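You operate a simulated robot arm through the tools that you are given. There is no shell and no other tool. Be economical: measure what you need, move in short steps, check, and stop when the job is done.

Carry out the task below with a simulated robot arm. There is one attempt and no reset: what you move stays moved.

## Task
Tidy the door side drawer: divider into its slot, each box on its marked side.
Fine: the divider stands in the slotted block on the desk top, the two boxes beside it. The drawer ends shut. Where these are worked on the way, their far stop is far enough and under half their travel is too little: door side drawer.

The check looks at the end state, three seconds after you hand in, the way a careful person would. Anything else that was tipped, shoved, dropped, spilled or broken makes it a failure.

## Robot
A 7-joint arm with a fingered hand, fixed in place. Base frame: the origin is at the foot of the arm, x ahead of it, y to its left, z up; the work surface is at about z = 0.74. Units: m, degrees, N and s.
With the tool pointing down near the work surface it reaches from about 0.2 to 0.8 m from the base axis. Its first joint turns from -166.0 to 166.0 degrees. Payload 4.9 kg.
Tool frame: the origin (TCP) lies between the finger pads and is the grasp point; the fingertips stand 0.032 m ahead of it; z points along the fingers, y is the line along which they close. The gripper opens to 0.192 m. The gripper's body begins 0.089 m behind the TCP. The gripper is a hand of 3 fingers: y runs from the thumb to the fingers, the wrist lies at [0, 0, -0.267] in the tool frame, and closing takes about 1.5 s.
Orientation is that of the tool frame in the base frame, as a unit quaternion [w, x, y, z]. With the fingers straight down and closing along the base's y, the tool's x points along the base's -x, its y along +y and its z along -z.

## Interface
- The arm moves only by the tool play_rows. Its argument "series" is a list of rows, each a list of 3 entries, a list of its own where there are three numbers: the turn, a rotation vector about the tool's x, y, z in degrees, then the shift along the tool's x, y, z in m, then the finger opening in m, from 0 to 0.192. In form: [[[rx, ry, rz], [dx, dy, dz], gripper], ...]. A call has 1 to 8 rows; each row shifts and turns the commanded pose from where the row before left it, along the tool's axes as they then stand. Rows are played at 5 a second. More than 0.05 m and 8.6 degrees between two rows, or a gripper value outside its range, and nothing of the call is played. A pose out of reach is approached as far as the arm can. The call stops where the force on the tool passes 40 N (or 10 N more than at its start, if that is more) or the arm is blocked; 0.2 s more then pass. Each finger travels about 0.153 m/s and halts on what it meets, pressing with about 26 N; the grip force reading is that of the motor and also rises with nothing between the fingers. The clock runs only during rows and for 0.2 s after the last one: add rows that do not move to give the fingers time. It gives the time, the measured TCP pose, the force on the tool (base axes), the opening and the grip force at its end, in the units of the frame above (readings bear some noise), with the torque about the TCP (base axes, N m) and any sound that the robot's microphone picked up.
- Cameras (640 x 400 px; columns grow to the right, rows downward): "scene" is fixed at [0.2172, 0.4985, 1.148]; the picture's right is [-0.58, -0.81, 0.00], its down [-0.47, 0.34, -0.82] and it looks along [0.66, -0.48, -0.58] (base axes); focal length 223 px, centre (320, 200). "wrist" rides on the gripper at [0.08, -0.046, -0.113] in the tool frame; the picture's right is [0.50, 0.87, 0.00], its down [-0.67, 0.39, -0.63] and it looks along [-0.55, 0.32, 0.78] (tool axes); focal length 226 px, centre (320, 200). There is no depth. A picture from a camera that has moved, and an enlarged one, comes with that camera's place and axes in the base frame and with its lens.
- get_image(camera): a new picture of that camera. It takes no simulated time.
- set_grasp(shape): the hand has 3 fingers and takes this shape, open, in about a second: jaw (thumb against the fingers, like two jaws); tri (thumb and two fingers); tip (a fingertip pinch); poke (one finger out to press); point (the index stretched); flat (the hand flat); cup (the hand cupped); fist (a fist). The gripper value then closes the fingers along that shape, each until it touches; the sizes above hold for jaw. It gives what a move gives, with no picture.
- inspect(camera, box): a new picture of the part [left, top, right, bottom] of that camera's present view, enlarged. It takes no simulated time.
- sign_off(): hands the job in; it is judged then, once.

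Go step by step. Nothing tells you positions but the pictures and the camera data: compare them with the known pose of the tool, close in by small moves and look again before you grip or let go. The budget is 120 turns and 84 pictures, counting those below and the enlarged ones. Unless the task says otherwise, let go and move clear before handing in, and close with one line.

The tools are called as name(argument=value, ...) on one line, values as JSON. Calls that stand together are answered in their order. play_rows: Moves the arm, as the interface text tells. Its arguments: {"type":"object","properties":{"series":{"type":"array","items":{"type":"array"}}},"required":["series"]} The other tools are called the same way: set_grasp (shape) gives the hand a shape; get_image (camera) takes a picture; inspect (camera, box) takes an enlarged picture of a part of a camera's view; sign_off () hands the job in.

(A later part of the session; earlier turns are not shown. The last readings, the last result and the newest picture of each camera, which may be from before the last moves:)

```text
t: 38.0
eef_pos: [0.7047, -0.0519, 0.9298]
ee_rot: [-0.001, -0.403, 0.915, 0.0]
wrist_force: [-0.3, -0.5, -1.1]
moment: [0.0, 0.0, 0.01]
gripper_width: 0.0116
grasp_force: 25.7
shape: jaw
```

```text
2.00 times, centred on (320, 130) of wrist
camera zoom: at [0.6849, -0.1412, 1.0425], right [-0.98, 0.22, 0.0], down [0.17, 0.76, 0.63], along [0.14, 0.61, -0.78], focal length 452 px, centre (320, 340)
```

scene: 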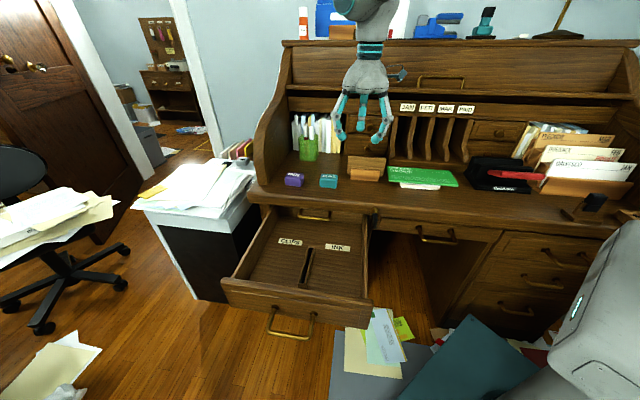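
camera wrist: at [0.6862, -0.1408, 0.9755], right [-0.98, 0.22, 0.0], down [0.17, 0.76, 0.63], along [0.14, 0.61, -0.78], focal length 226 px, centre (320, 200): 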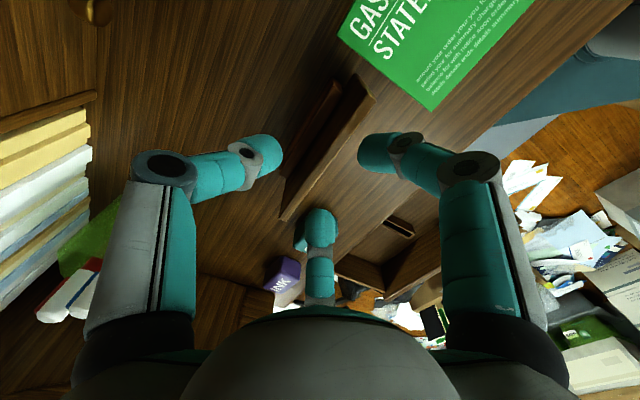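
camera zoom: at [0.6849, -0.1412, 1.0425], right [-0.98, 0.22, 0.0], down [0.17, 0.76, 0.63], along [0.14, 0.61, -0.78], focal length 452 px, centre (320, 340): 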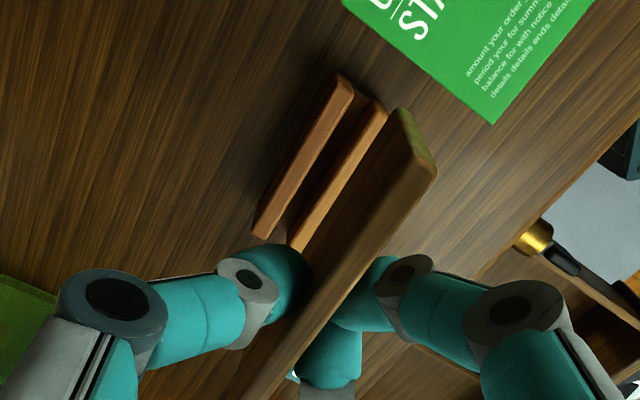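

The divider is free of its block (about 0.072 m tall). I carry it over the drawer at height, then turn it 90° to match the slot.

play_rows(series=[[[0, 0, 0], [-0.0232, 0.0431, 0], 0.0], [[0, 0, 0], [-0.0232, 0.0431, 0], 0.0], [[0, 0, 0], [-0.0232, 0.0431, 0], 0.0], [[0, 0, 0], [-0.0232, 0.0431, 0], 0.0], [[0, 0, 0], [-0.0232, 0.0431, 0], 0.0], [[0, 0, 0], [-0.0232, 0.0431, 0], 0.0], [[0, 0, 0], [-0.0232, 0.0431, 0], 0.0], [[0, 0, 0], [0, 0, 0], 0.0]])

play_rows(series=[[[0, 0, 8], [0, 0, 0], 0.0], [[0, 0, 8], [0, 0, 0], 0.0], [[0, 0, 8], [0, 0, 0], 0.0], [[0, 0, 8], [0, 0, 0], 0.0], [[0, 0, 8], [0, 0, 0], 0.0], [[0, 0, 8], [0, 0, 0], 0.0], [[0, 0, 8], [0, 0, 0], 0.0], [[0, 0, 8], [0, 0, 0], 0.0]])

play_rows(series=[[[0, 0, 8], [0, 0, 0], 0.0], [[0, 0, 8], [0, 0, 0], 0.0], [[0, 0, 8], [0, 0, 0], 0.0], [[0, 0, 2], [0, 0, 0], 0.0], [[0, 0, 0], [0, 0, 0], 0.0]])

get_image(camera="wrist")

inspect(camera="scene", box=[220, 120, 400, 300])

```text
t: 39.9
eef_pos: [0.5919, 0.2729, 0.9293]
ee_rot: [-0.001, -0.403, 0.915, -0.001]
wrist_force: [1.2, -0.3, 0.5]
moment: [-0.04, 0.0, -0.01]
gripper_width: 0.0115
grasp_force: 25.7
shape: jaw
```

```text
t: 41.6
eef_pos: [0.5919, 0.2713, 0.9287]
ee_rot: [0.0, 0.145, 0.989, -0.001]
wrist_force: [0.2, 0.4, 0.2]
moment: [0.01, 0.01, 0.0]
gripper_width: 0.0114
grasp_force: 26.0
shape: jaw
```

```text
t: 42.9
eef_pos: [0.5919, 0.2727, 0.9293]
ee_rot: [0.0, 0.363, 0.932, -0.001]
wrist_force: [0.3, 0.2, 0.1]
moment: [0.02, 0.01, 0.01]
gripper_width: 0.0114
grasp_force: 25.8
shape: jaw
```

```text
45 pictures are left
camera wrist: at [0.5027, 0.2923, 1.0419], right [0.22, 0.98, 0.0], down [0.76, -0.17, 0.63], along [0.62, -0.14, -0.78], focal length 226 px, centre (320, 200)
```

wrist: 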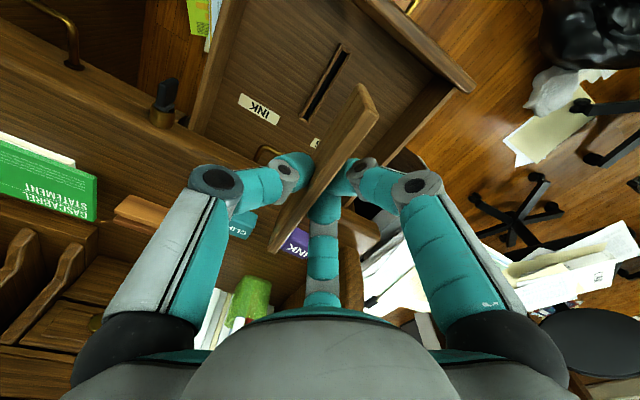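

```text
2.22 times, centred on (310, 210) of scene
camera zoom: at [0.2172, 0.4985, 1.148], right [-0.58, -0.81, 0.0], down [-0.47, 0.34, -0.82], along [0.66, -0.48, -0.58], focal length 495 px, centre (342, 178)
```

zoom: 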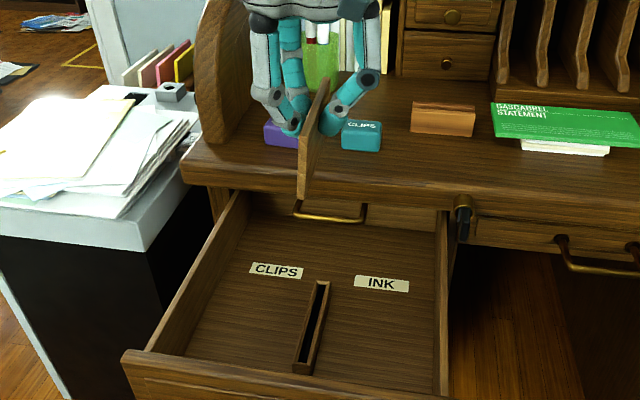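

inspect(camera="wrist", box=[190, 0, 490, 180])

inspect(camera="scene", box=[265, 210, 365, 300])

```text
2.13 times, centred on (340, 90) of wrist
camera zoom: at [0.5027, 0.2923, 1.0419], right [0.22, 0.98, 0.0], down [0.76, -0.17, 0.63], along [0.62, -0.14, -0.78], focal length 482 px, centre (277, 435)
```

zoom: 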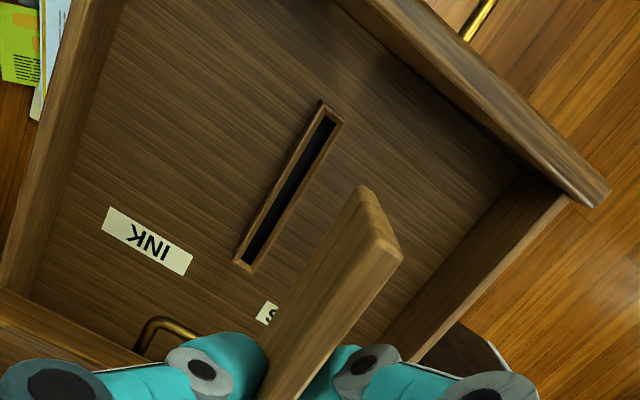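

```text
4.44 times, centred on (315, 255) of scene
camera zoom: at [0.2172, 0.4985, 1.148], right [-0.58, -0.81, 0.0], down [-0.47, 0.34, -0.82], along [0.66, -0.48, -0.58], focal length 990 px, centre (342, -44)
```

zoom: 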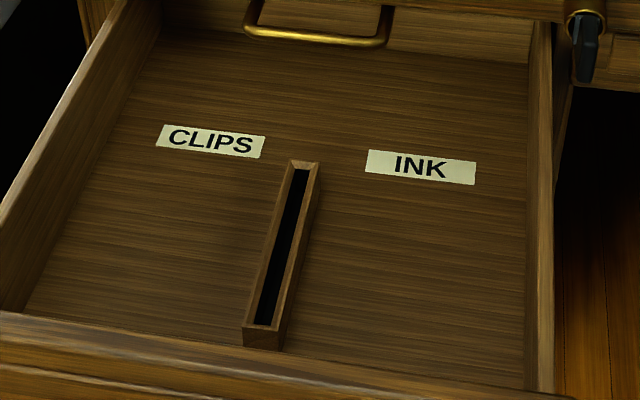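

The slot is a closed trough, about 0.141 m long outside, centred near (0.600, 0.275), top z≈0.595. I'll lower the divider to just above it and check.

play_rows(series=[[[0, 0, 0.8], [-0.0046, 0.007, 0.04], 0.0], [[0, 0, 0], [0, 0, 0.04], 0.0], [[0, 0, 0], [0, 0, 0.04], 0.0], [[0, 0, 0], [0, 0, 0.04], 0.0], [[0, 0, 0], [0, 0, 0.04], 0.0], [[0, 0, 0], [0, 0, 0.01], 0.0], [[0, 0, 0], [0, 0, 0], 0.0]])

inspect(camera="wrist", box=[190, 0, 490, 180])

inspect(camera="scene", box=[265, 190, 365, 280])

```text
t: 44.5
eef_pos: [0.5992, 0.2729, 0.7195]
ee_rot: [0.0, 0.369, 0.93, -0.001]
wrist_force: [-1.5, 0.1, -0.1]
moment: [-0.02, -0.01, -0.05]
gripper_width: 0.0115
grasp_force: 26.2
shape: jaw
```

```text
2.13 times, centred on (340, 90) of wrist
camera zoom: at [0.5104, 0.2938, 0.8318], right [0.23, 0.97, 0.0], down [0.76, -0.18, 0.63], along [0.61, -0.15, -0.78], focal length 482 px, centre (277, 435)
```

zoom: 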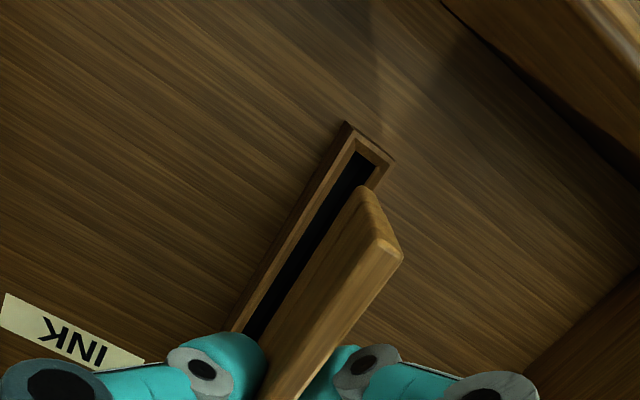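

```text
4.44 times, centred on (315, 235) of scene
camera zoom: at [0.2172, 0.4985, 1.148], right [-0.58, -0.81, 0.0], down [-0.47, 0.34, -0.82], along [0.66, -0.48, -0.58], focal length 990 px, centre (342, 44)
```

zoom: 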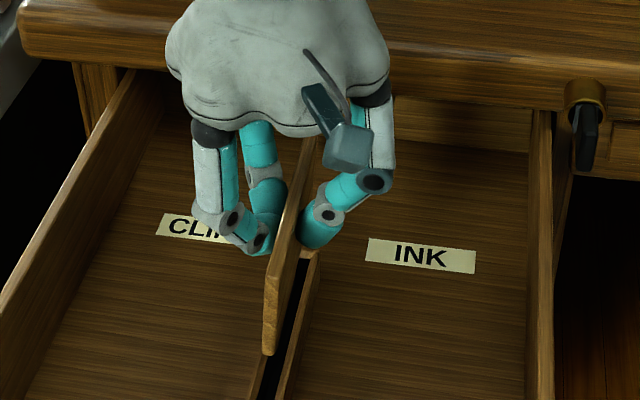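

inspect(camera="wrist", box=[290, 40, 402, 140])

```text
4.00 times, centred on (346, 90) of wrist
camera zoom: at [0.5104, 0.2938, 0.8318], right [0.23, 0.97, 0.0], down [0.76, -0.18, 0.63], along [0.61, -0.15, -0.78], focal length 904 px, centre (216, 640)
```

zoom: 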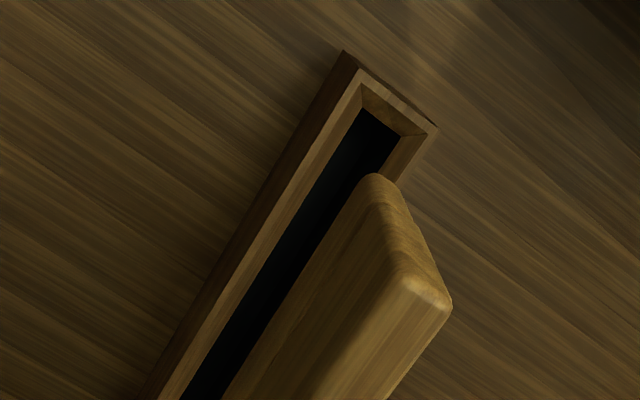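

The slot has a chamfered mouth. The divider leans ~2.5° and should shift a few mm toward the CLIPS side and robot; I'll correct and lower to just above the mouth.

play_rows(series=[[[2.5, 0, 0], [0, 0, 0], 0.0], [[0, 0, 0], [0.004, 0.0065, 0], 0.0], [[0, 0, 0], [0, 0, 0.012], 0.0], [[0, 0, 0], [0, 0, 0.012], 0.0], [[0, 0, 0], [0, 0, 0], 0.0]])

inspect(camera="wrist", box=[290, 40, 402, 140])

inspect(camera="scene", box=[265, 210, 365, 300])

```text
t: 45.6
eef_pos: [0.6005, 0.2787, 0.6949]
ee_rot: [-0.009, 0.369, 0.929, -0.021]
wrist_force: [-0.8, 0.1, -0.2]
moment: [-0.01, 0.01, -0.01]
gripper_width: 0.0115
grasp_force: 25.6
shape: jaw
```

```text
4.00 times, centred on (346, 90) of wrist
camera zoom: at [0.5143, 0.3042, 0.8101], right [0.23, 0.97, -0.04], down [0.77, -0.16, 0.61], along [0.59, -0.17, -0.79], focal length 904 px, centre (216, 640)
```

zoom: 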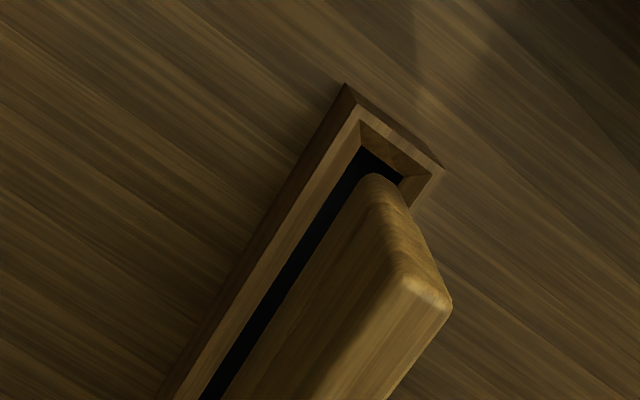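

```text
4.44 times, centred on (315, 255) of scene
camera zoom: at [0.2172, 0.4985, 1.148], right [-0.58, -0.81, 0.0], down [-0.47, 0.34, -0.82], along [0.66, -0.48, -0.58], focal length 990 px, centre (342, -44)
```

zoom: 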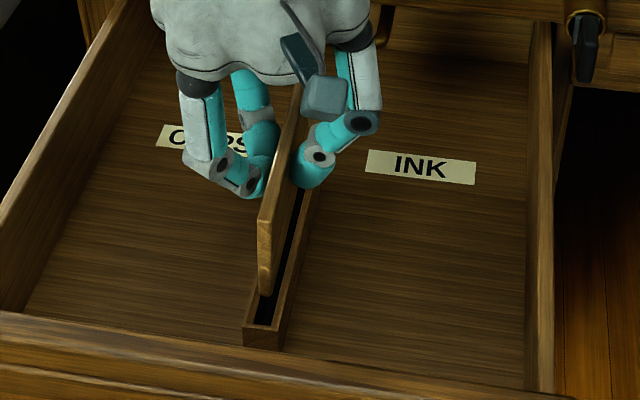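

Both views suggest about 2 mm more toward CLIPS and 1.5 mm toward the robot. Apply and lower into the chamfer gently.

play_rows(series=[[[0, 0, 0], [0.0015, 0.002, 0], 0.0], [[0, 0, 0], [0, 0.0004, 0.01], 0.0], [[0, 0, 0], [0, 0.0003, 0.007], 0.0], [[0, 0, 0], [0, 0.0002, 0.005], 0.0], [[0, 0, 0], [0, 0, 0], 0.0]])

inspect(camera="wrist", box=[290, 40, 402, 140])

inspect(camera="scene", box=[280, 225, 340, 285])

```text
t: 46.9
eef_pos: [0.6012, 0.2806, 0.6728]
ee_rot: [-0.008, 0.369, 0.929, -0.021]
wrist_force: [-0.3, -0.4, -0.4]
moment: [-0.02, 0.06, 0.03]
gripper_width: 0.0116
grasp_force: 26.0
shape: jaw
```

```text
4.00 times, centred on (346, 90) of wrist
camera zoom: at [0.5154, 0.3066, 0.7874], right [0.23, 0.97, -0.04], down [0.77, -0.16, 0.61], along [0.59, -0.17, -0.79], focal length 904 px, centre (216, 640)
```

zoom: 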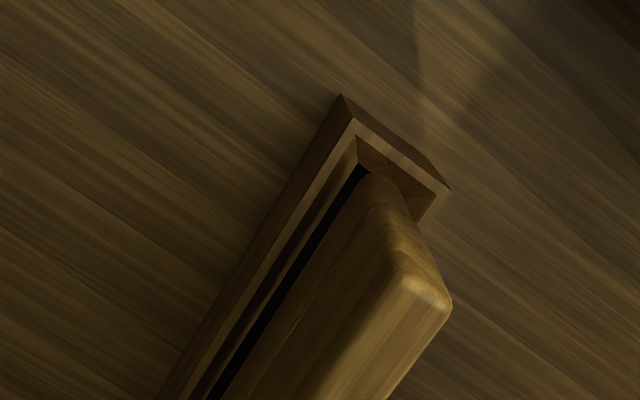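

```text
6.67 times, centred on (310, 255) of scene
camera zoom: at [0.2172, 0.4985, 1.148], right [-0.58, -0.81, 0.0], down [-0.47, 0.34, -0.82], along [0.66, -0.48, -0.58], focal length 1486 px, centre (387, -167)
```

zoom: 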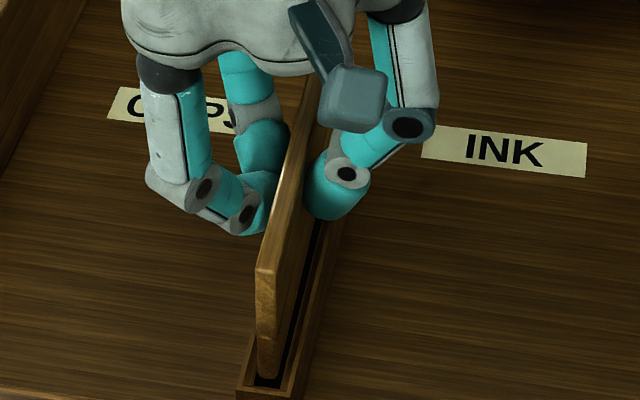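

Nearly entering. Continue down in small steps under the force guard.

play_rows(series=[[[0, 0, 0], [0, 0.0002, 0.004], 0.0], [[0, 0, 0], [0, 0.0002, 0.004], 0.0], [[0, 0, 0], [0, 0.0002, 0.004], 0.0], [[0, 0, 0], [0, 0, 0], 0.0]])

inspect(camera="wrist", box=[290, 40, 402, 140])

```text
t: 47.9
eef_pos: [0.6017, 0.2811, 0.6611]
ee_rot: [-0.007, 0.369, 0.929, -0.022]
wrist_force: [2.5, -2.0, 5.5]
moment: [0.01, 0.06, 0.0]
gripper_width: 0.0115
grasp_force: 25.5
shape: jaw
```

```text
4.00 times, centred on (346, 90) of wrist
camera zoom: at [0.5161, 0.3068, 0.7755], right [0.23, 0.97, -0.04], down [0.77, -0.16, 0.61], along [0.59, -0.17, -0.79], focal length 904 px, centre (216, 640)
```

zoom: 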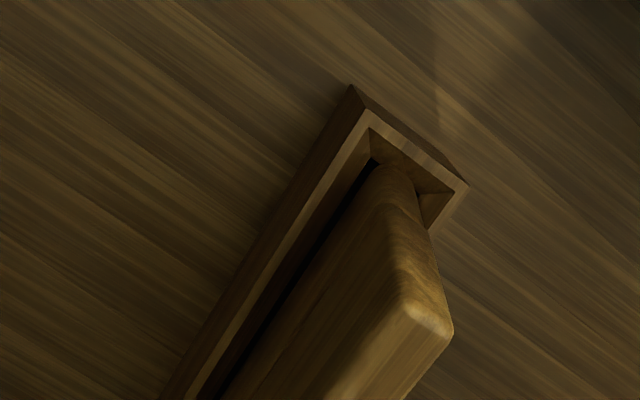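

The robot-side end is riding on the chamfer (push along +n). I back up a few mm, shift 4 mm inward, and retry.

play_rows(series=[[[0, 0, 0], [0, 0, -0.006], 0.0], [[0, 0, 0], [-0.004, 0, 0], 0.0], [[0, 0, 0], [0, 0.0002, 0.004], 0.0], [[0, 0, 0], [0, 0.0001, 0.003], 0.0], [[0, 0, 0], [0, 0, 0], 0.0]])

inspect(camera="wrist", box=[270, 40, 402, 160])

inspect(camera="scene", box=[280, 225, 340, 285])

```text
t: 49.0
eef_pos: [0.6034, 0.2782, 0.6588]
ee_rot: [-0.01, 0.368, 0.929, -0.022]
wrist_force: [-1.1, 0.2, -0.5]
moment: [0.02, 0.02, 0.02]
gripper_width: 0.0114
grasp_force: 25.9
shape: jaw
```

```text
3.33 times, centred on (336, 100) of wrist
camera zoom: at [0.5178, 0.3044, 0.7738], right [0.23, 0.97, -0.04], down [0.77, -0.16, 0.61], along [0.59, -0.17, -0.79], focal length 754 px, centre (267, 533)
```

zoom: 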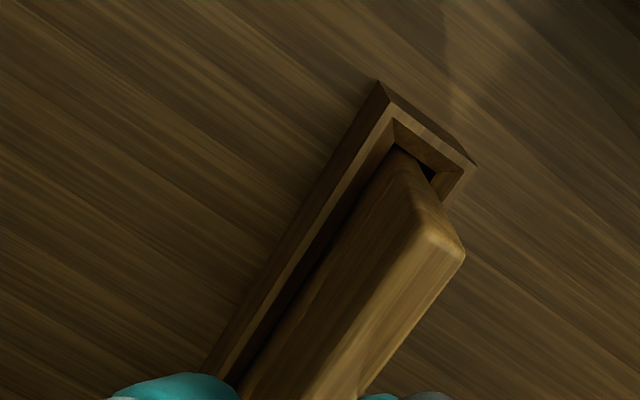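

```text
6.67 times, centred on (310, 255) of scene
camera zoom: at [0.2172, 0.4985, 1.148], right [-0.58, -0.81, 0.0], down [-0.47, 0.34, -0.82], along [0.66, -0.48, -0.58], focal length 1486 px, centre (387, -167)
```

zoom: 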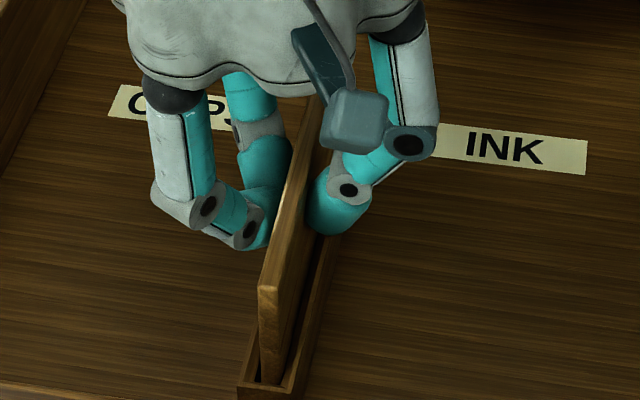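

The divider has entered the opening without force. Continue down.

play_rows(series=[[[0, 0, 0], [0, 0.0002, 0.004], 0.0], [[0, 0, 0], [0, 0.0002, 0.004], 0.0], [[0, 0, 0], [0, 0.0002, 0.004], 0.0], [[0, 0, 0], [0, 0.0002, 0.004], 0.0], [[0, 0, 0], [0, 0, 0], 0.0]])

inspect(camera="scene", box=[280, 225, 340, 285])

```text
t: 50.2
eef_pos: [0.6049, 0.2796, 0.6443]
ee_rot: [-0.008, 0.369, 0.929, -0.021]
wrist_force: [0.5, -0.1, 0.7]
moment: [-0.05, 0.03, -0.03]
gripper_width: 0.0115
grasp_force: 25.8
shape: jaw
```

```text
6.67 times, centred on (310, 255) of scene
camera zoom: at [0.2172, 0.4985, 1.148], right [-0.58, -0.81, 0.0], down [-0.47, 0.34, -0.82], along [0.66, -0.48, -0.58], focal length 1486 px, centre (387, -167)
```

zoom: 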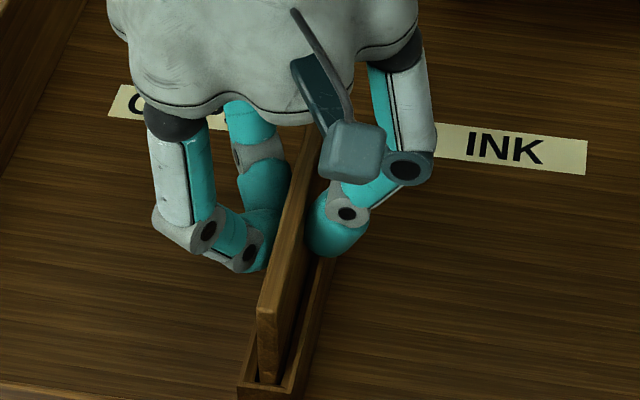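

Going in freely. Continue until it bottoms out.

play_rows(series=[[[0, 0, 0], [0, 0.0002, 0.004], 0.0], [[0, 0, 0], [0, 0.0002, 0.004], 0.0], [[0, 0, 0], [0, 0.0002, 0.004], 0.0], [[0, 0, 0], [0, 0, 0], 0.0]])

inspect(camera="wrist", box=[230, 40, 410, 200])

```text
t: 51.0
eef_pos: [0.6076, 0.2808, 0.6392]
ee_rot: [-0.006, 0.37, 0.929, -0.02]
wrist_force: [-8.1, -5.3, 17.6]
moment: [-0.31, 0.33, -0.04]
gripper_width: 0.013
grasp_force: 25.3
shape: jaw
stopped in row 3: the force on the tool passed its limit at 45 N (the readings are from after the stop); the commanded pose is now the measured one
```

```text
2.50 times, centred on (320, 120) of wrist
camera zoom: at [0.5215, 0.3062, 0.7534], right [0.23, 0.97, -0.04], down [0.77, -0.16, 0.62], along [0.59, -0.17, -0.79], focal length 565 px, centre (320, 400)
```

zoom: 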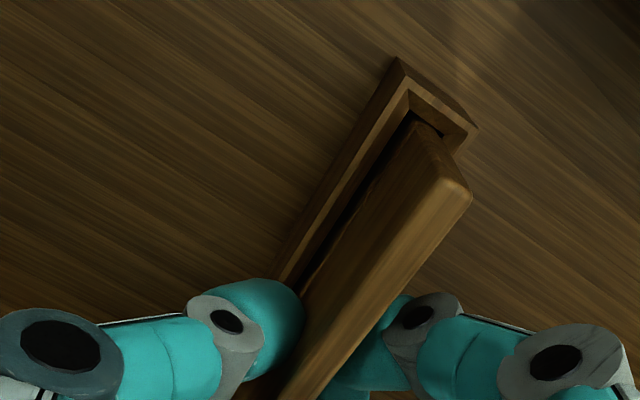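

Contact: either bottomed or the tips touch the rim. I relax upward slightly and look.

play_rows(series=[[[0, 0, 0], [0, 0, -0.002], 0.0], [[0, 0, 0], [0, 0, 0], 0.0]])

inspect(camera="scene", box=[270, 215, 350, 285])

```text
t: 51.6
eef_pos: [0.6068, 0.2818, 0.6389]
ee_rot: [-0.006, 0.369, 0.929, -0.019]
wrist_force: [-4.9, -7.2, 13.2]
moment: [-0.35, 0.23, 0.01]
gripper_width: 0.0131
grasp_force: 26.2
shape: jaw
```

```text
5.71 times, centred on (310, 250) of scene
camera zoom: at [0.2172, 0.4985, 1.148], right [-0.58, -0.81, 0.0], down [-0.47, 0.34, -0.82], along [0.66, -0.48, -0.58], focal length 1274 px, centre (377, -86)
```

zoom: 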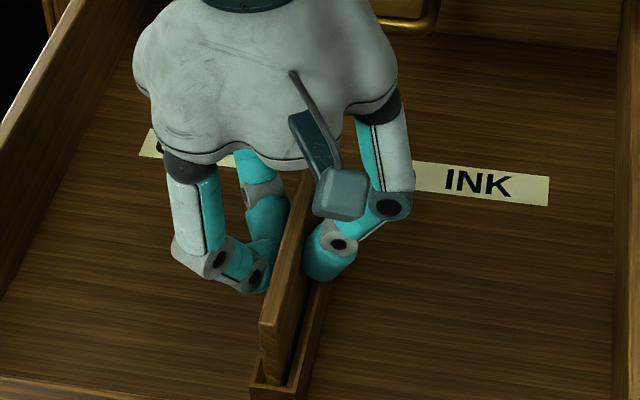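

It looks seated about 2.5 cm deep. I'll open the fingers slightly and see whether it stands.

play_rows(series=[[[0, 0, 0], [0, 0, -0.001], 0.02], [[0, 0, 0], [0, 0, 0], 0.03], [[0, 0, 0], [0, 0, 0], 0.04], [[0, 0, 0], [0, 0, 0], 0.04]])

inspect(camera="scene", box=[270, 215, 350, 285])

inspect(camera="wrist", box=[230, 40, 410, 200])

```text
t: 52.6
eef_pos: [0.6072, 0.2816, 0.6402]
ee_rot: [-0.006, 0.369, 0.929, -0.02]
wrist_force: [-0.6, -0.1, -0.6]
moment: [0.01, -0.01, 0.02]
gripper_width: 0.0397
grasp_force: 0.0
shape: jaw
```

```text
5.71 times, centred on (310, 250) of scene
camera zoom: at [0.2172, 0.4985, 1.148], right [-0.58, -0.81, 0.0], down [-0.47, 0.34, -0.82], along [0.66, -0.48, -0.58], focal length 1274 px, centre (377, -86)
```

zoom: 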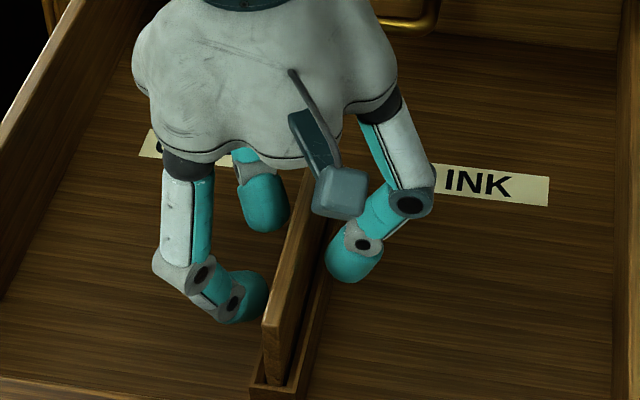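

```text
2.50 times, centred on (320, 120) of wrist
camera zoom: at [0.5211, 0.3068, 0.7546], right [0.23, 0.97, -0.04], down [0.77, -0.16, 0.62], along [0.59, -0.17, -0.79], focal length 565 px, centre (320, 400)
```

zoom: 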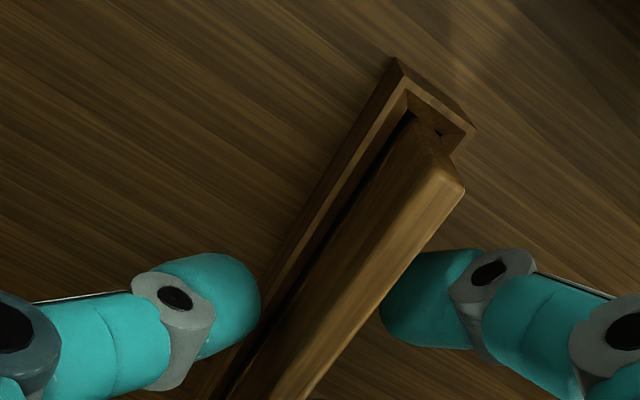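

The divider stands in its slot. I retreat straight up, relevel, and survey the boxes.

play_rows(series=[[[0, 0, 0], [0, 0, 0], 0.06], [[0, 0, 0], [0, -0.0009, -0.02], 0.06], [[0, 0, 0], [0, -0.0013, -0.03], 0.06], [[0, 0, 0], [0, -0.0017, -0.04], 0.06], [[-2.3, 0, 0], [0, 0, -0.045], 0.06], [[0, 0, 0], [0, 0, -0.045], 0.06], [[0, 0, 0], [0, 0, -0.045], 0.06], [[0, 0, 0], [0, 0, 0], 0.06]])

get_image(camera="wrist")

inspect(camera="scene", box=[250, 160, 390, 290])

```text
t: 54.4
eef_pos: [0.6087, 0.2815, 0.8675]
ee_rot: [0.001, 0.369, 0.929, 0.0]
wrist_force: [-0.4, 1.0, 0.4]
moment: [0.0, -0.03, -0.01]
gripper_width: 0.0593
grasp_force: 0.0
shape: jaw
```

```text
26 pictures are left
camera wrist: at [0.5191, 0.3034, 0.9794], right [0.23, 0.97, 0.0], down [0.75, -0.18, 0.63], along [0.62, -0.15, -0.77], focal length 226 px, centre (320, 200)
```

wrist: 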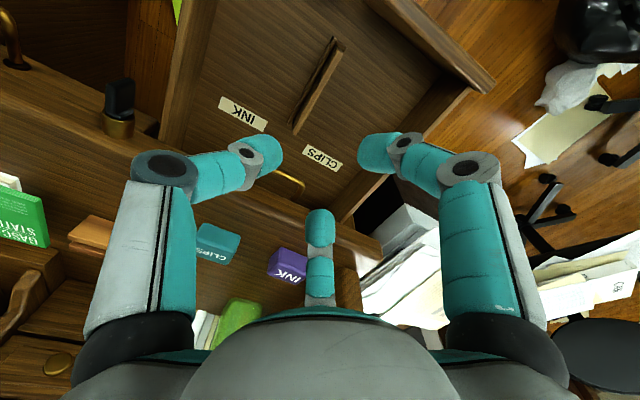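

```text
3.08 times, centred on (320, 225) of scene
camera zoom: at [0.2172, 0.4985, 1.148], right [-0.58, -0.81, 0.0], down [-0.47, 0.34, -0.82], along [0.66, -0.48, -0.58], focal length 686 px, centre (320, 123)
```

zoom: 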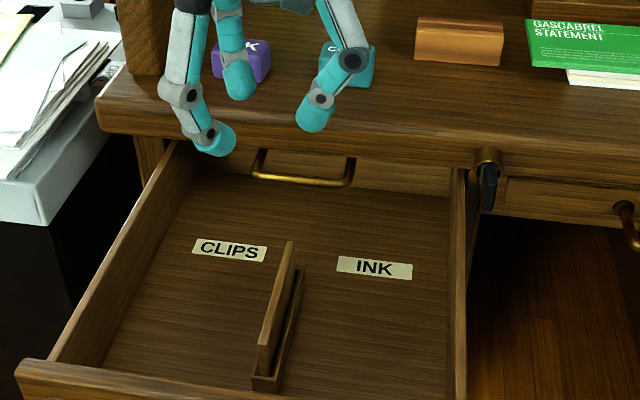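

The divider is properly in place. CLIPS is near (0.736, 0.092) and INK near (0.807, 0.182). I move above CLIPS and turn the hand so it closes along the drawer direction.

play_rows(series=[[[0, 0, 0], [-0.0445, -0.01, -0.008], 0.09], [[0, 0, 0], [-0.0445, -0.01, -0.008], 0.09], [[0, 0, 0], [-0.0445, -0.01, -0.008], 0.09], [[0, 0, 0], [-0.0445, -0.01, -0.008], 0.09], [[0, 0, 0], [-0.0443, -0.01, 0], 0.09], [[0, 0, -8], [0, 0, 0], 0.09], [[0, 0, -8], [0, 0, 0], 0.09], [[0, 0, -8], [0, 0, 0], 0.09]])

play_rows(series=[[[0, 0, -8], [0, 0, 0], 0.09], [[0, 0, -8], [0, 0, 0], 0.09], [[0, 0, -8], [0, 0, 0], 0.09], [[0, 0, -8], [0, 0, 0], 0.09], [[0, 0, -8], [0, 0, 0], 0.09], [[0, 0, -8], [0, 0, 0], 0.09], [[0, 0, -8], [0, 0, 0], 0.09], [[0, 0, -8], [0, 0, 0], 0.09]])

play_rows(series=[[[0, 0, -2], [0, 0, 0], 0.09], [[0, 0, 0], [0, 0, 0], 0.09]])

inspect(camera="wrist", box=[200, 50, 440, 260])

```text
t: 56.2
eef_pos: [0.7364, 0.0932, 0.8986]
ee_rot: [0.002, 0.167, 0.986, -0.001]
wrist_force: [0.0, -0.1, 0.8]
moment: [0.01, -0.01, -0.01]
gripper_width: 0.0894
grasp_force: 0.0
shape: jaw
```

```text
t: 58.0
eef_pos: [0.7352, 0.0946, 0.8981]
ee_rot: [0.001, -0.381, 0.925, -0.002]
wrist_force: [0.0, 0.1, -0.3]
moment: [0.03, -0.02, -0.01]
gripper_width: 0.0896
grasp_force: 0.0
shape: jaw
```

```text
t: 58.6
eef_pos: [0.7351, 0.0953, 0.8976]
ee_rot: [0.001, -0.397, 0.918, -0.001]
wrist_force: [-0.2, -0.6, -0.1]
moment: [-0.02, -0.02, 0.03]
gripper_width: 0.0899
grasp_force: 0.0
shape: jaw
```

```text
1.90 times, centred on (320, 155) of wrist
camera zoom: at [0.7147, 0.0061, 1.0111], right [-0.97, 0.23, 0.0], down [0.18, 0.76, 0.63], along [0.15, 0.61, -0.78], focal length 431 px, centre (320, 286)
```

zoom: 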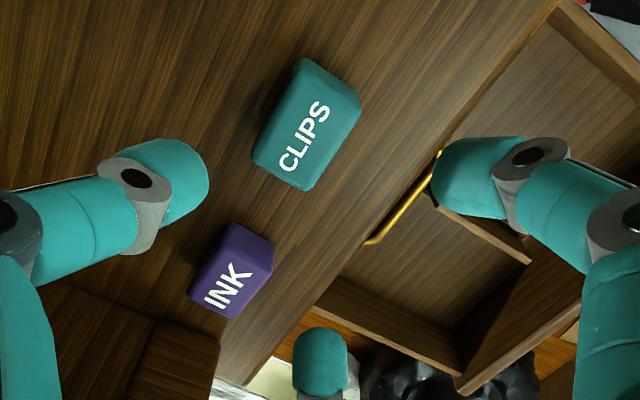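

CLIPS is aligned with the hand, about 1 cm toward the back. I correct, descend and grip it.

play_rows(series=[[[0, 0, 0], [0.002, -0.008, 0.03], 0.09], [[0, 0, 0], [0, 0, 0.03], 0.09], [[0, 0, 0], [0, 0, 0.03], 0.09], [[0, 0, 0], [0, 0, 0.0245], 0.09], [[0, 0, 0], [0, 0, 0], 0.07], [[0, 0, 0], [0, 0, 0], 0.03], [[0, 0, 0], [0, 0, 0], 0.02], [[0, 0, 0], [0, 0, 0], 0.02]])

inspect(camera="wrist", box=[200, 50, 440, 260])

```text
t: 60.4
eef_pos: [0.7399, 0.0864, 0.7838]
ee_rot: [0.0, -0.396, 0.918, -0.001]
wrist_force: [0.3, 0.1, 0.5]
moment: [-0.03, -0.02, 0.01]
gripper_width: 0.0426
grasp_force: 25.7
shape: jaw
```

```text
1.90 times, centred on (320, 155) of wrist
camera zoom: at [0.7188, -0.0031, 0.8965], right [-0.97, 0.23, 0.0], down [0.18, 0.76, 0.63], along [0.15, 0.61, -0.78], focal length 431 px, centre (320, 286)
```

zoom: 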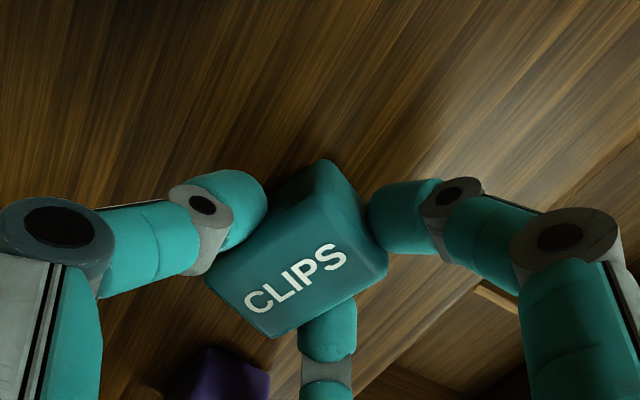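

CLIPS is held. Lift and carry it over the left (CLIPS) compartment.

play_rows(series=[[[0, 0, 0], [0, 0, -0.03], 0.02], [[0, 0, 0], [0, 0, -0.04], 0.02], [[0, 0, 0], [-0.02245, 0.03965, -0.01], 0.02], [[0, 0, 0], [-0.02245, 0.03965, 0], 0.02], [[0, 0, 0], [-0.02245, 0.03965, 0], 0.02], [[0, 0, 0], [-0.02245, 0.03965, 0], 0.02], [[0, 0, 0], [-0.02245, 0.03965, 0], 0.02], [[0, 0, 0], [-0.02245, 0.03965, 0], 0.02]])

play_rows(series=[[[0, 0, 0], [0, 0, 0.04], 0.02], [[0, 0, 0], [0, 0, 0.04], 0.02], [[0, 0, 0], [0, 0, 0.04], 0.02], [[0, 0, 0], [0, 0, 0.04], 0.02], [[0, 0, 0], [0, 0, 0], 0.02]])

get_image(camera="wrist")

inspect(camera="scene", box=[230, 170, 390, 300])

```text
t: 62.2
eef_pos: [0.6596, 0.3466, 0.8635]
ee_rot: [0.0, -0.395, 0.919, -0.002]
wrist_force: [-0.3, -0.7, -0.7]
moment: [0.0, 0.03, 0.02]
gripper_width: 0.0427
grasp_force: 27.0
shape: jaw
```

```text
t: 63.4
eef_pos: [0.6583, 0.3483, 0.7034]
ee_rot: [0.001, -0.396, 0.918, -0.001]
wrist_force: [1.1, -0.7, -0.6]
moment: [-0.01, -0.04, 0.0]
gripper_width: 0.0422
grasp_force: 26.6
shape: jaw
```

```text
22 pictures are left
camera wrist: at [0.6386, 0.2595, 0.8171], right [-0.97, 0.23, 0.0], down [0.18, 0.76, 0.63], along [0.15, 0.61, -0.78], focal length 226 px, centre (320, 200)
```

wrist: 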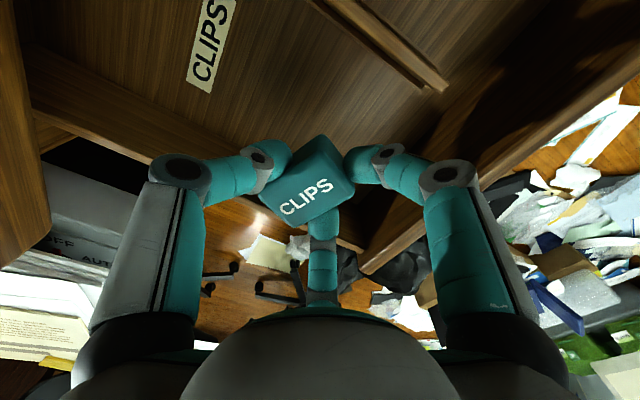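

```text
3.08 times, centred on (310, 235) of scene
camera zoom: at [0.2172, 0.4985, 1.148], right [-0.58, -0.81, 0.0], down [-0.47, 0.34, -0.82], along [0.66, -0.48, -0.58], focal length 686 px, centre (351, 92)
```

zoom: 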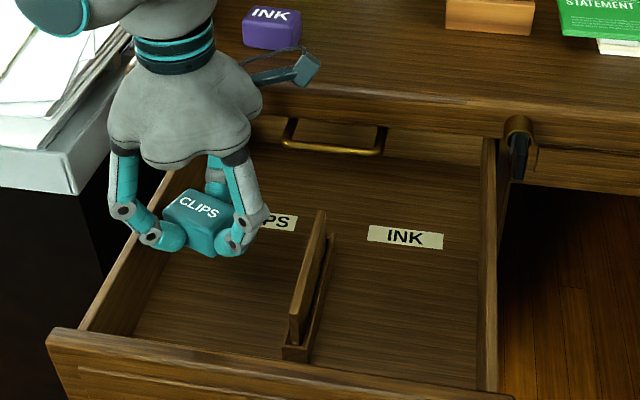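

Box is over the CLIPS side. I nudge 1 cm toward centre and lower to the drawer floor until light contact.

play_rows(series=[[[0, 0, 0], [0.01, 0, 0.02], 0.02], [[0, 0, 0], [0, 0, 0.025], 0.02], [[0, 0, 0], [0, 0, 0.02], 0.02], [[0, 0, 0], [0, 0, 0.006], 0.02], [[0, 0, 0], [0, 0, 0.004], 0.02], [[0, 0, 0], [0, 0, 0], 0.02]])

inspect(camera="scene", box=[250, 190, 350, 290])

```text
t: 64.8
eef_pos: [0.6522, 0.3414, 0.6272]
ee_rot: [0.001, -0.396, 0.918, -0.002]
wrist_force: [0.1, -0.1, 0.5]
moment: [0.01, -0.01, 0.04]
gripper_width: 0.0423
grasp_force: 26.1
shape: jaw
```

```text
4.00 times, centred on (300, 240) of scene
camera zoom: at [0.2172, 0.4985, 1.148], right [-0.58, -0.81, 0.0], down [-0.47, 0.34, -0.82], along [0.66, -0.48, -0.58], focal length 891 px, centre (400, 40)
```

zoom: 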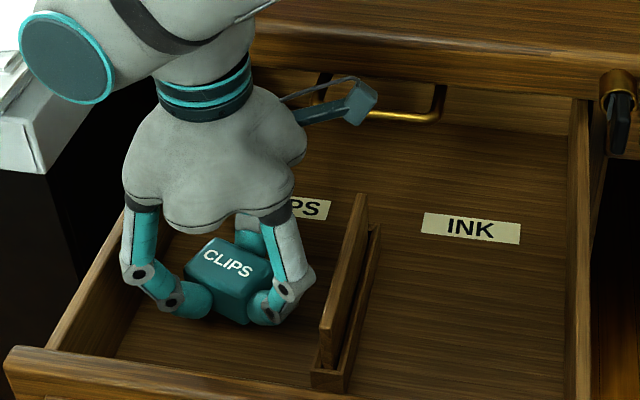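

play_rows(series=[[[0, 0, 0], [0, 0, 0.004], 0.02], [[0, 0, 0], [0, 0, 0.004], 0.02], [[0, 0, 0], [0, 0, 0.003], 0.02]])

```text
t: 65.6
eef_pos: [0.6536, 0.3401, 0.617]
ee_rot: [0.001, -0.396, 0.918, -0.002]
wrist_force: [-0.5, 0.4, -1.0]
moment: [0.03, 0.01, 0.0]
gripper_width: 0.0425
grasp_force: 25.7
shape: jaw
```

play_rows(series=[[[0, 0, 0], [0, 0, 0.004], 0.02], [[0, 0, 0], [0, 0, 0.004], 0.02]])

```text
t: 66.2
eef_pos: [0.6529, 0.3413, 0.6087]
ee_rot: [0.0, -0.396, 0.918, -0.002]
wrist_force: [0.8, -0.6, -0.8]
moment: [-0.01, -0.02, 0.01]
gripper_width: 0.0424
grasp_force: 26.4
shape: jaw
```

Still no contact; the floor is lower than I estimated. Continue in small steps.

play_rows(series=[[[0, 0, 0], [0, 0, 0.004], 0.02], [[0, 0, 0], [0, 0, 0.004], 0.02]])

inspect(camera="scene", box=[250, 190, 350, 290])

```text
t: 66.8
eef_pos: [0.6557, 0.3419, 0.6064]
ee_rot: [0.005, -0.396, 0.918, -0.001]
wrist_force: [-5.7, -6.5, 29.3]
moment: [-0.3, -0.12, -0.08]
gripper_width: 0.0438
grasp_force: 26.2
shape: jaw
```

```text
4.00 times, centred on (300, 240) of scene
camera zoom: at [0.2172, 0.4985, 1.148], right [-0.58, -0.81, 0.0], down [-0.47, 0.34, -0.82], along [0.66, -0.48, -0.58], focal length 891 px, centre (400, 40)
```

zoom: 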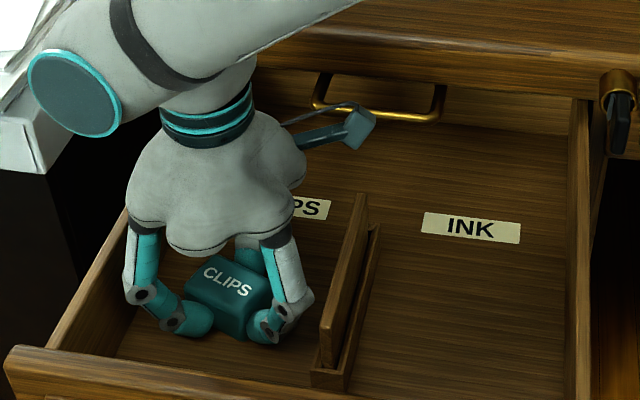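

Contact with the floor at TCP 0.606. Relax a little, open and lift away.

play_rows(series=[[[0, 0, 0], [0, 0, -0.003], 0.02], [[0, 0, 0], [0, 0, 0], 0.05], [[0, 0, 0], [0, 0, 0], 0.075], [[0, 0, 0], [0, 0, 0], 0.075], [[0, 0, 0], [0, 0, -0.03], 0.075], [[0, 0, 0], [0, 0, -0.045], 0.075], [[0, 0, 0], [0, 0, -0.045], 0.075], [[0, 0, 0], [0, 0, 0], 0.075]])

play_rows(series=[[[0, 0, 0], [0, 0, -0.05], 0.09], [[0, 0, 0], [0, 0, -0.05], 0.09], [[0, 0, 0], [0, 0, -0.05], 0.09], [[0, 0, 0], [0, 0, 0], 0.09]])

inspect(camera="scene", box=[230, 160, 370, 300])

```text
t: 68.6
eef_pos: [0.6522, 0.3392, 0.7261]
ee_rot: [0.001, -0.396, 0.918, -0.001]
wrist_force: [0.1, -0.1, -0.6]
moment: [-0.03, 0.01, -0.04]
gripper_width: 0.0748
grasp_force: 0.1
shape: jaw
```

```text
t: 69.6
eef_pos: [0.6503, 0.3434, 0.8748]
ee_rot: [0.001, -0.395, 0.918, -0.002]
wrist_force: [0.3, 0.3, 0.5]
moment: [0.01, 0.0, -0.03]
gripper_width: 0.0898
grasp_force: 0.1
shape: jaw
```

```text
2.86 times, centred on (300, 230) of scene
camera zoom: at [0.2172, 0.4985, 1.148], right [-0.58, -0.81, 0.0], down [-0.47, 0.34, -0.82], along [0.66, -0.48, -0.58], focal length 637 px, centre (377, 114)
```

zoom: 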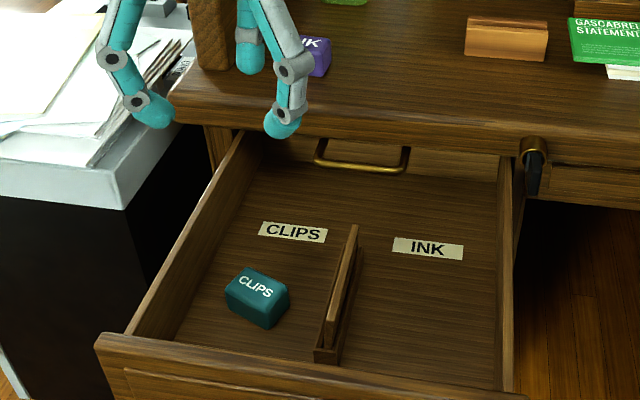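

CLIPS sits flat on its side. Now over to INK, about (0.815, 0.178), checking reach at hover height.

play_rows(series=[[[0, 0, 0], [0.0016, -0.0467, 0], 0.09], [[0, 0, 0], [0.0016, -0.0467, 0], 0.09], [[0, 0, 0], [0.0016, -0.0467, 0], 0.09], [[0, 0, 0], [0.0016, -0.0467, 0], 0.09], [[0, 0, 0], [0.0016, -0.0465, 0], 0.09], [[0, 0, 0], [0, 0, 0], 0.09]])

inspect(camera="wrist", box=[200, 50, 440, 260])

```text
t: 71.0
eef_pos: [0.7836, 0.1644, 0.8711]
ee_rot: [0.001, -0.396, 0.918, -0.002]
wrist_force: [1.1, -0.9, 1.0]
moment: [-0.01, 0.03, 0.03]
gripper_width: 0.0899
grasp_force: 0.2
shape: jaw
out of reach, approached as far as the arm can: row 5
```

```text
1.90 times, centred on (320, 155) of wrist
camera zoom: at [0.7618, 0.076, 0.9831], right [-0.97, 0.23, 0.0], down [0.18, 0.76, 0.63], along [0.15, 0.61, -0.78], focal length 431 px, centre (320, 286)
```

zoom: 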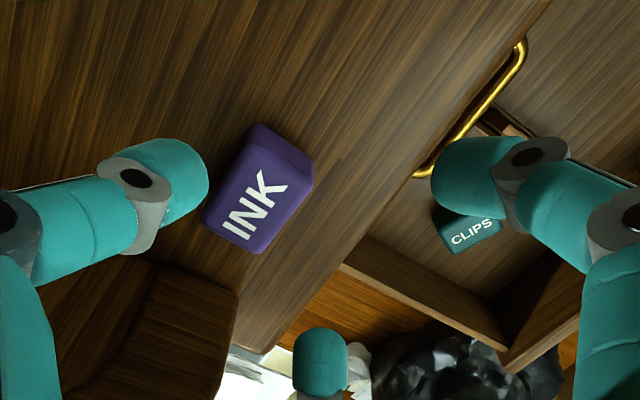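

INK is at about (0.822, 0.177), just beyond upright reach. I'll lean the hand 18° in the grip plane (so the pads stay parallel to the box), which also clears the desk's side panel.

play_rows(series=[[[0, -6, 0], [0, 0, 0], 0.09], [[0, -6, 0], [0, 0, 0], 0.09], [[0, -6, 0], [0, 0, 0], 0.09], [[0, 0, 0], [0, 0, 0], 0.09]])

```text
t: 72.0
eef_pos: [0.7828, 0.1655, 0.8708]
ee_rot: [0.143, -0.392, 0.907, 0.06]
wrist_force: [1.1, -0.7, 0.3]
moment: [0.02, 0.01, -0.02]
gripper_width: 0.0901
grasp_force: 0.1
shape: jaw
```

play_rows(series=[[[0, 0, 0], [-0.0337, -0.0212, 0.0109], 0.09], [[0, 0, 0], [0, 0, 0], 0.09]])

inspect(camera="wrist", box=[200, 50, 440, 260])

inspect(camera="scene", box=[230, 100, 350, 210])

```text
t: 72.6
eef_pos: [0.823, 0.1757, 0.8699]
ee_rot: [0.144, -0.392, 0.907, 0.06]
wrist_force: [-0.5, 0.4, 0.0]
moment: [0.03, -0.06, 0.01]
gripper_width: 0.0898
grasp_force: 0.1
shape: jaw
```

```text
1.90 times, centred on (320, 155) of wrist
camera zoom: at [0.7804, 0.0639, 0.9533], right [-0.96, 0.25, -0.16], down [0.02, 0.59, 0.81], along [0.29, 0.77, -0.57], focal length 431 px, centre (320, 286)
```

zoom: 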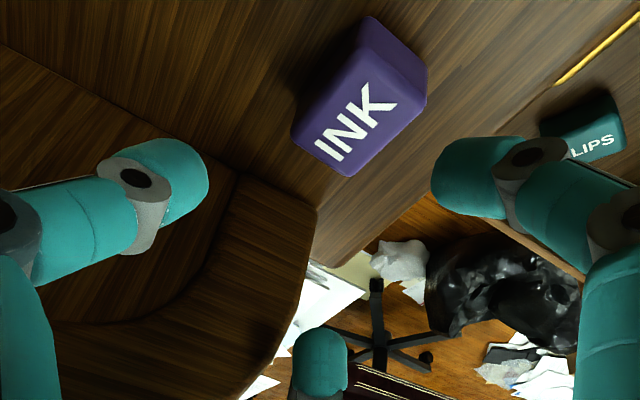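

```text
3.64 times, centred on (290, 155) of scene
camera zoom: at [0.2172, 0.4985, 1.148], right [-0.58, -0.81, 0.0], down [-0.47, 0.34, -0.82], along [0.66, -0.48, -0.58], focal length 810 px, centre (429, 364)
```

zoom: 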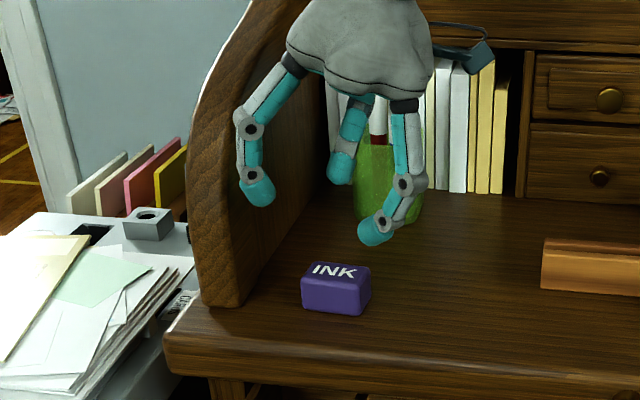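

The box is right under the hand. I shift slightly right to clear the side panel, then descend vertically and grip.

play_rows(series=[[[0, 0, 0], [0.0114, 0.001, -0.0037], 0.08], [[0, 0, 0], [0.0077, 0, 0.0238], 0.08], [[0, 0, 0], [0.0077, 0, 0.0238], 0.08], [[0, 0, 0], [0.0077, 0, 0.0238], 0.08], [[0, 0, 0], [0, 0, 0], 0.08]])

inspect(camera="scene", box=[240, 120, 340, 210])

```text
t: 73.8
eef_pos: [0.8138, 0.166, 0.7954]
ee_rot: [0.144, -0.392, 0.907, 0.061]
wrist_force: [-0.6, 0.4, -0.1]
moment: [0.02, 0.02, 0.01]
gripper_width: 0.0803
grasp_force: 0.1
shape: jaw
```

```text
4.44 times, centred on (290, 165) of scene
camera zoom: at [0.2172, 0.4985, 1.148], right [-0.58, -0.81, 0.0], down [-0.47, 0.34, -0.82], along [0.66, -0.48, -0.58], focal length 990 px, centre (453, 356)
```

zoom: 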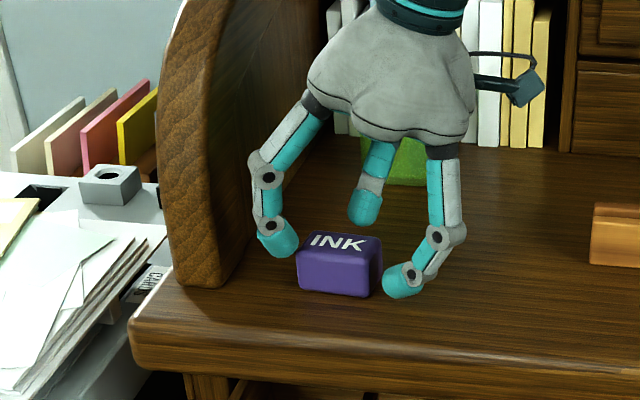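

play_rows(series=[[[0, 0, 0], [0.0019, 0, 0.0057], 0.08], [[0, 0, 0], [0, 0, 0], 0.06], [[0, 0, 0], [0, 0, 0], 0.04], [[0, 0, 0], [0, 0, 0], 0.02], [[0, 0, 0], [0, 0, 0], 0.02], [[0, 0, 0], [0, 0, 0], 0.02]])

inspect(camera="wrist", box=[200, 50, 440, 260])

```text
t: 75.2
eef_pos: [0.8145, 0.1669, 0.789]
ee_rot: [0.146, -0.392, 0.906, 0.061]
wrist_force: [0.1, -0.1, -1.0]
moment: [-0.03, 0.02, 0.02]
gripper_width: 0.0451
grasp_force: 25.8
shape: jaw
```

```text
1.90 times, centred on (320, 155) of wrist
camera zoom: at [0.7723, 0.0554, 0.8717], right [-0.96, 0.25, -0.16], down [0.02, 0.59, 0.81], along [0.29, 0.77, -0.57], focal length 431 px, centre (320, 286)
```

zoom: 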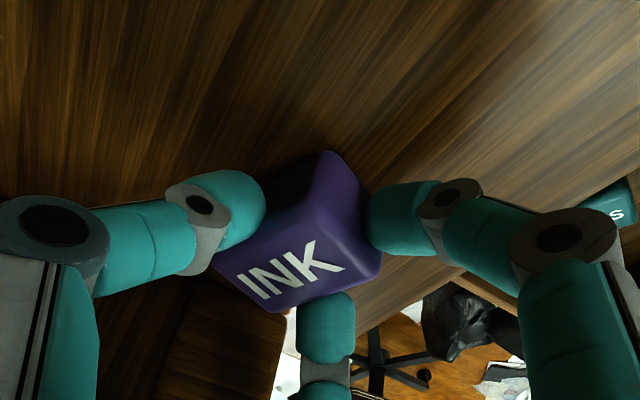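

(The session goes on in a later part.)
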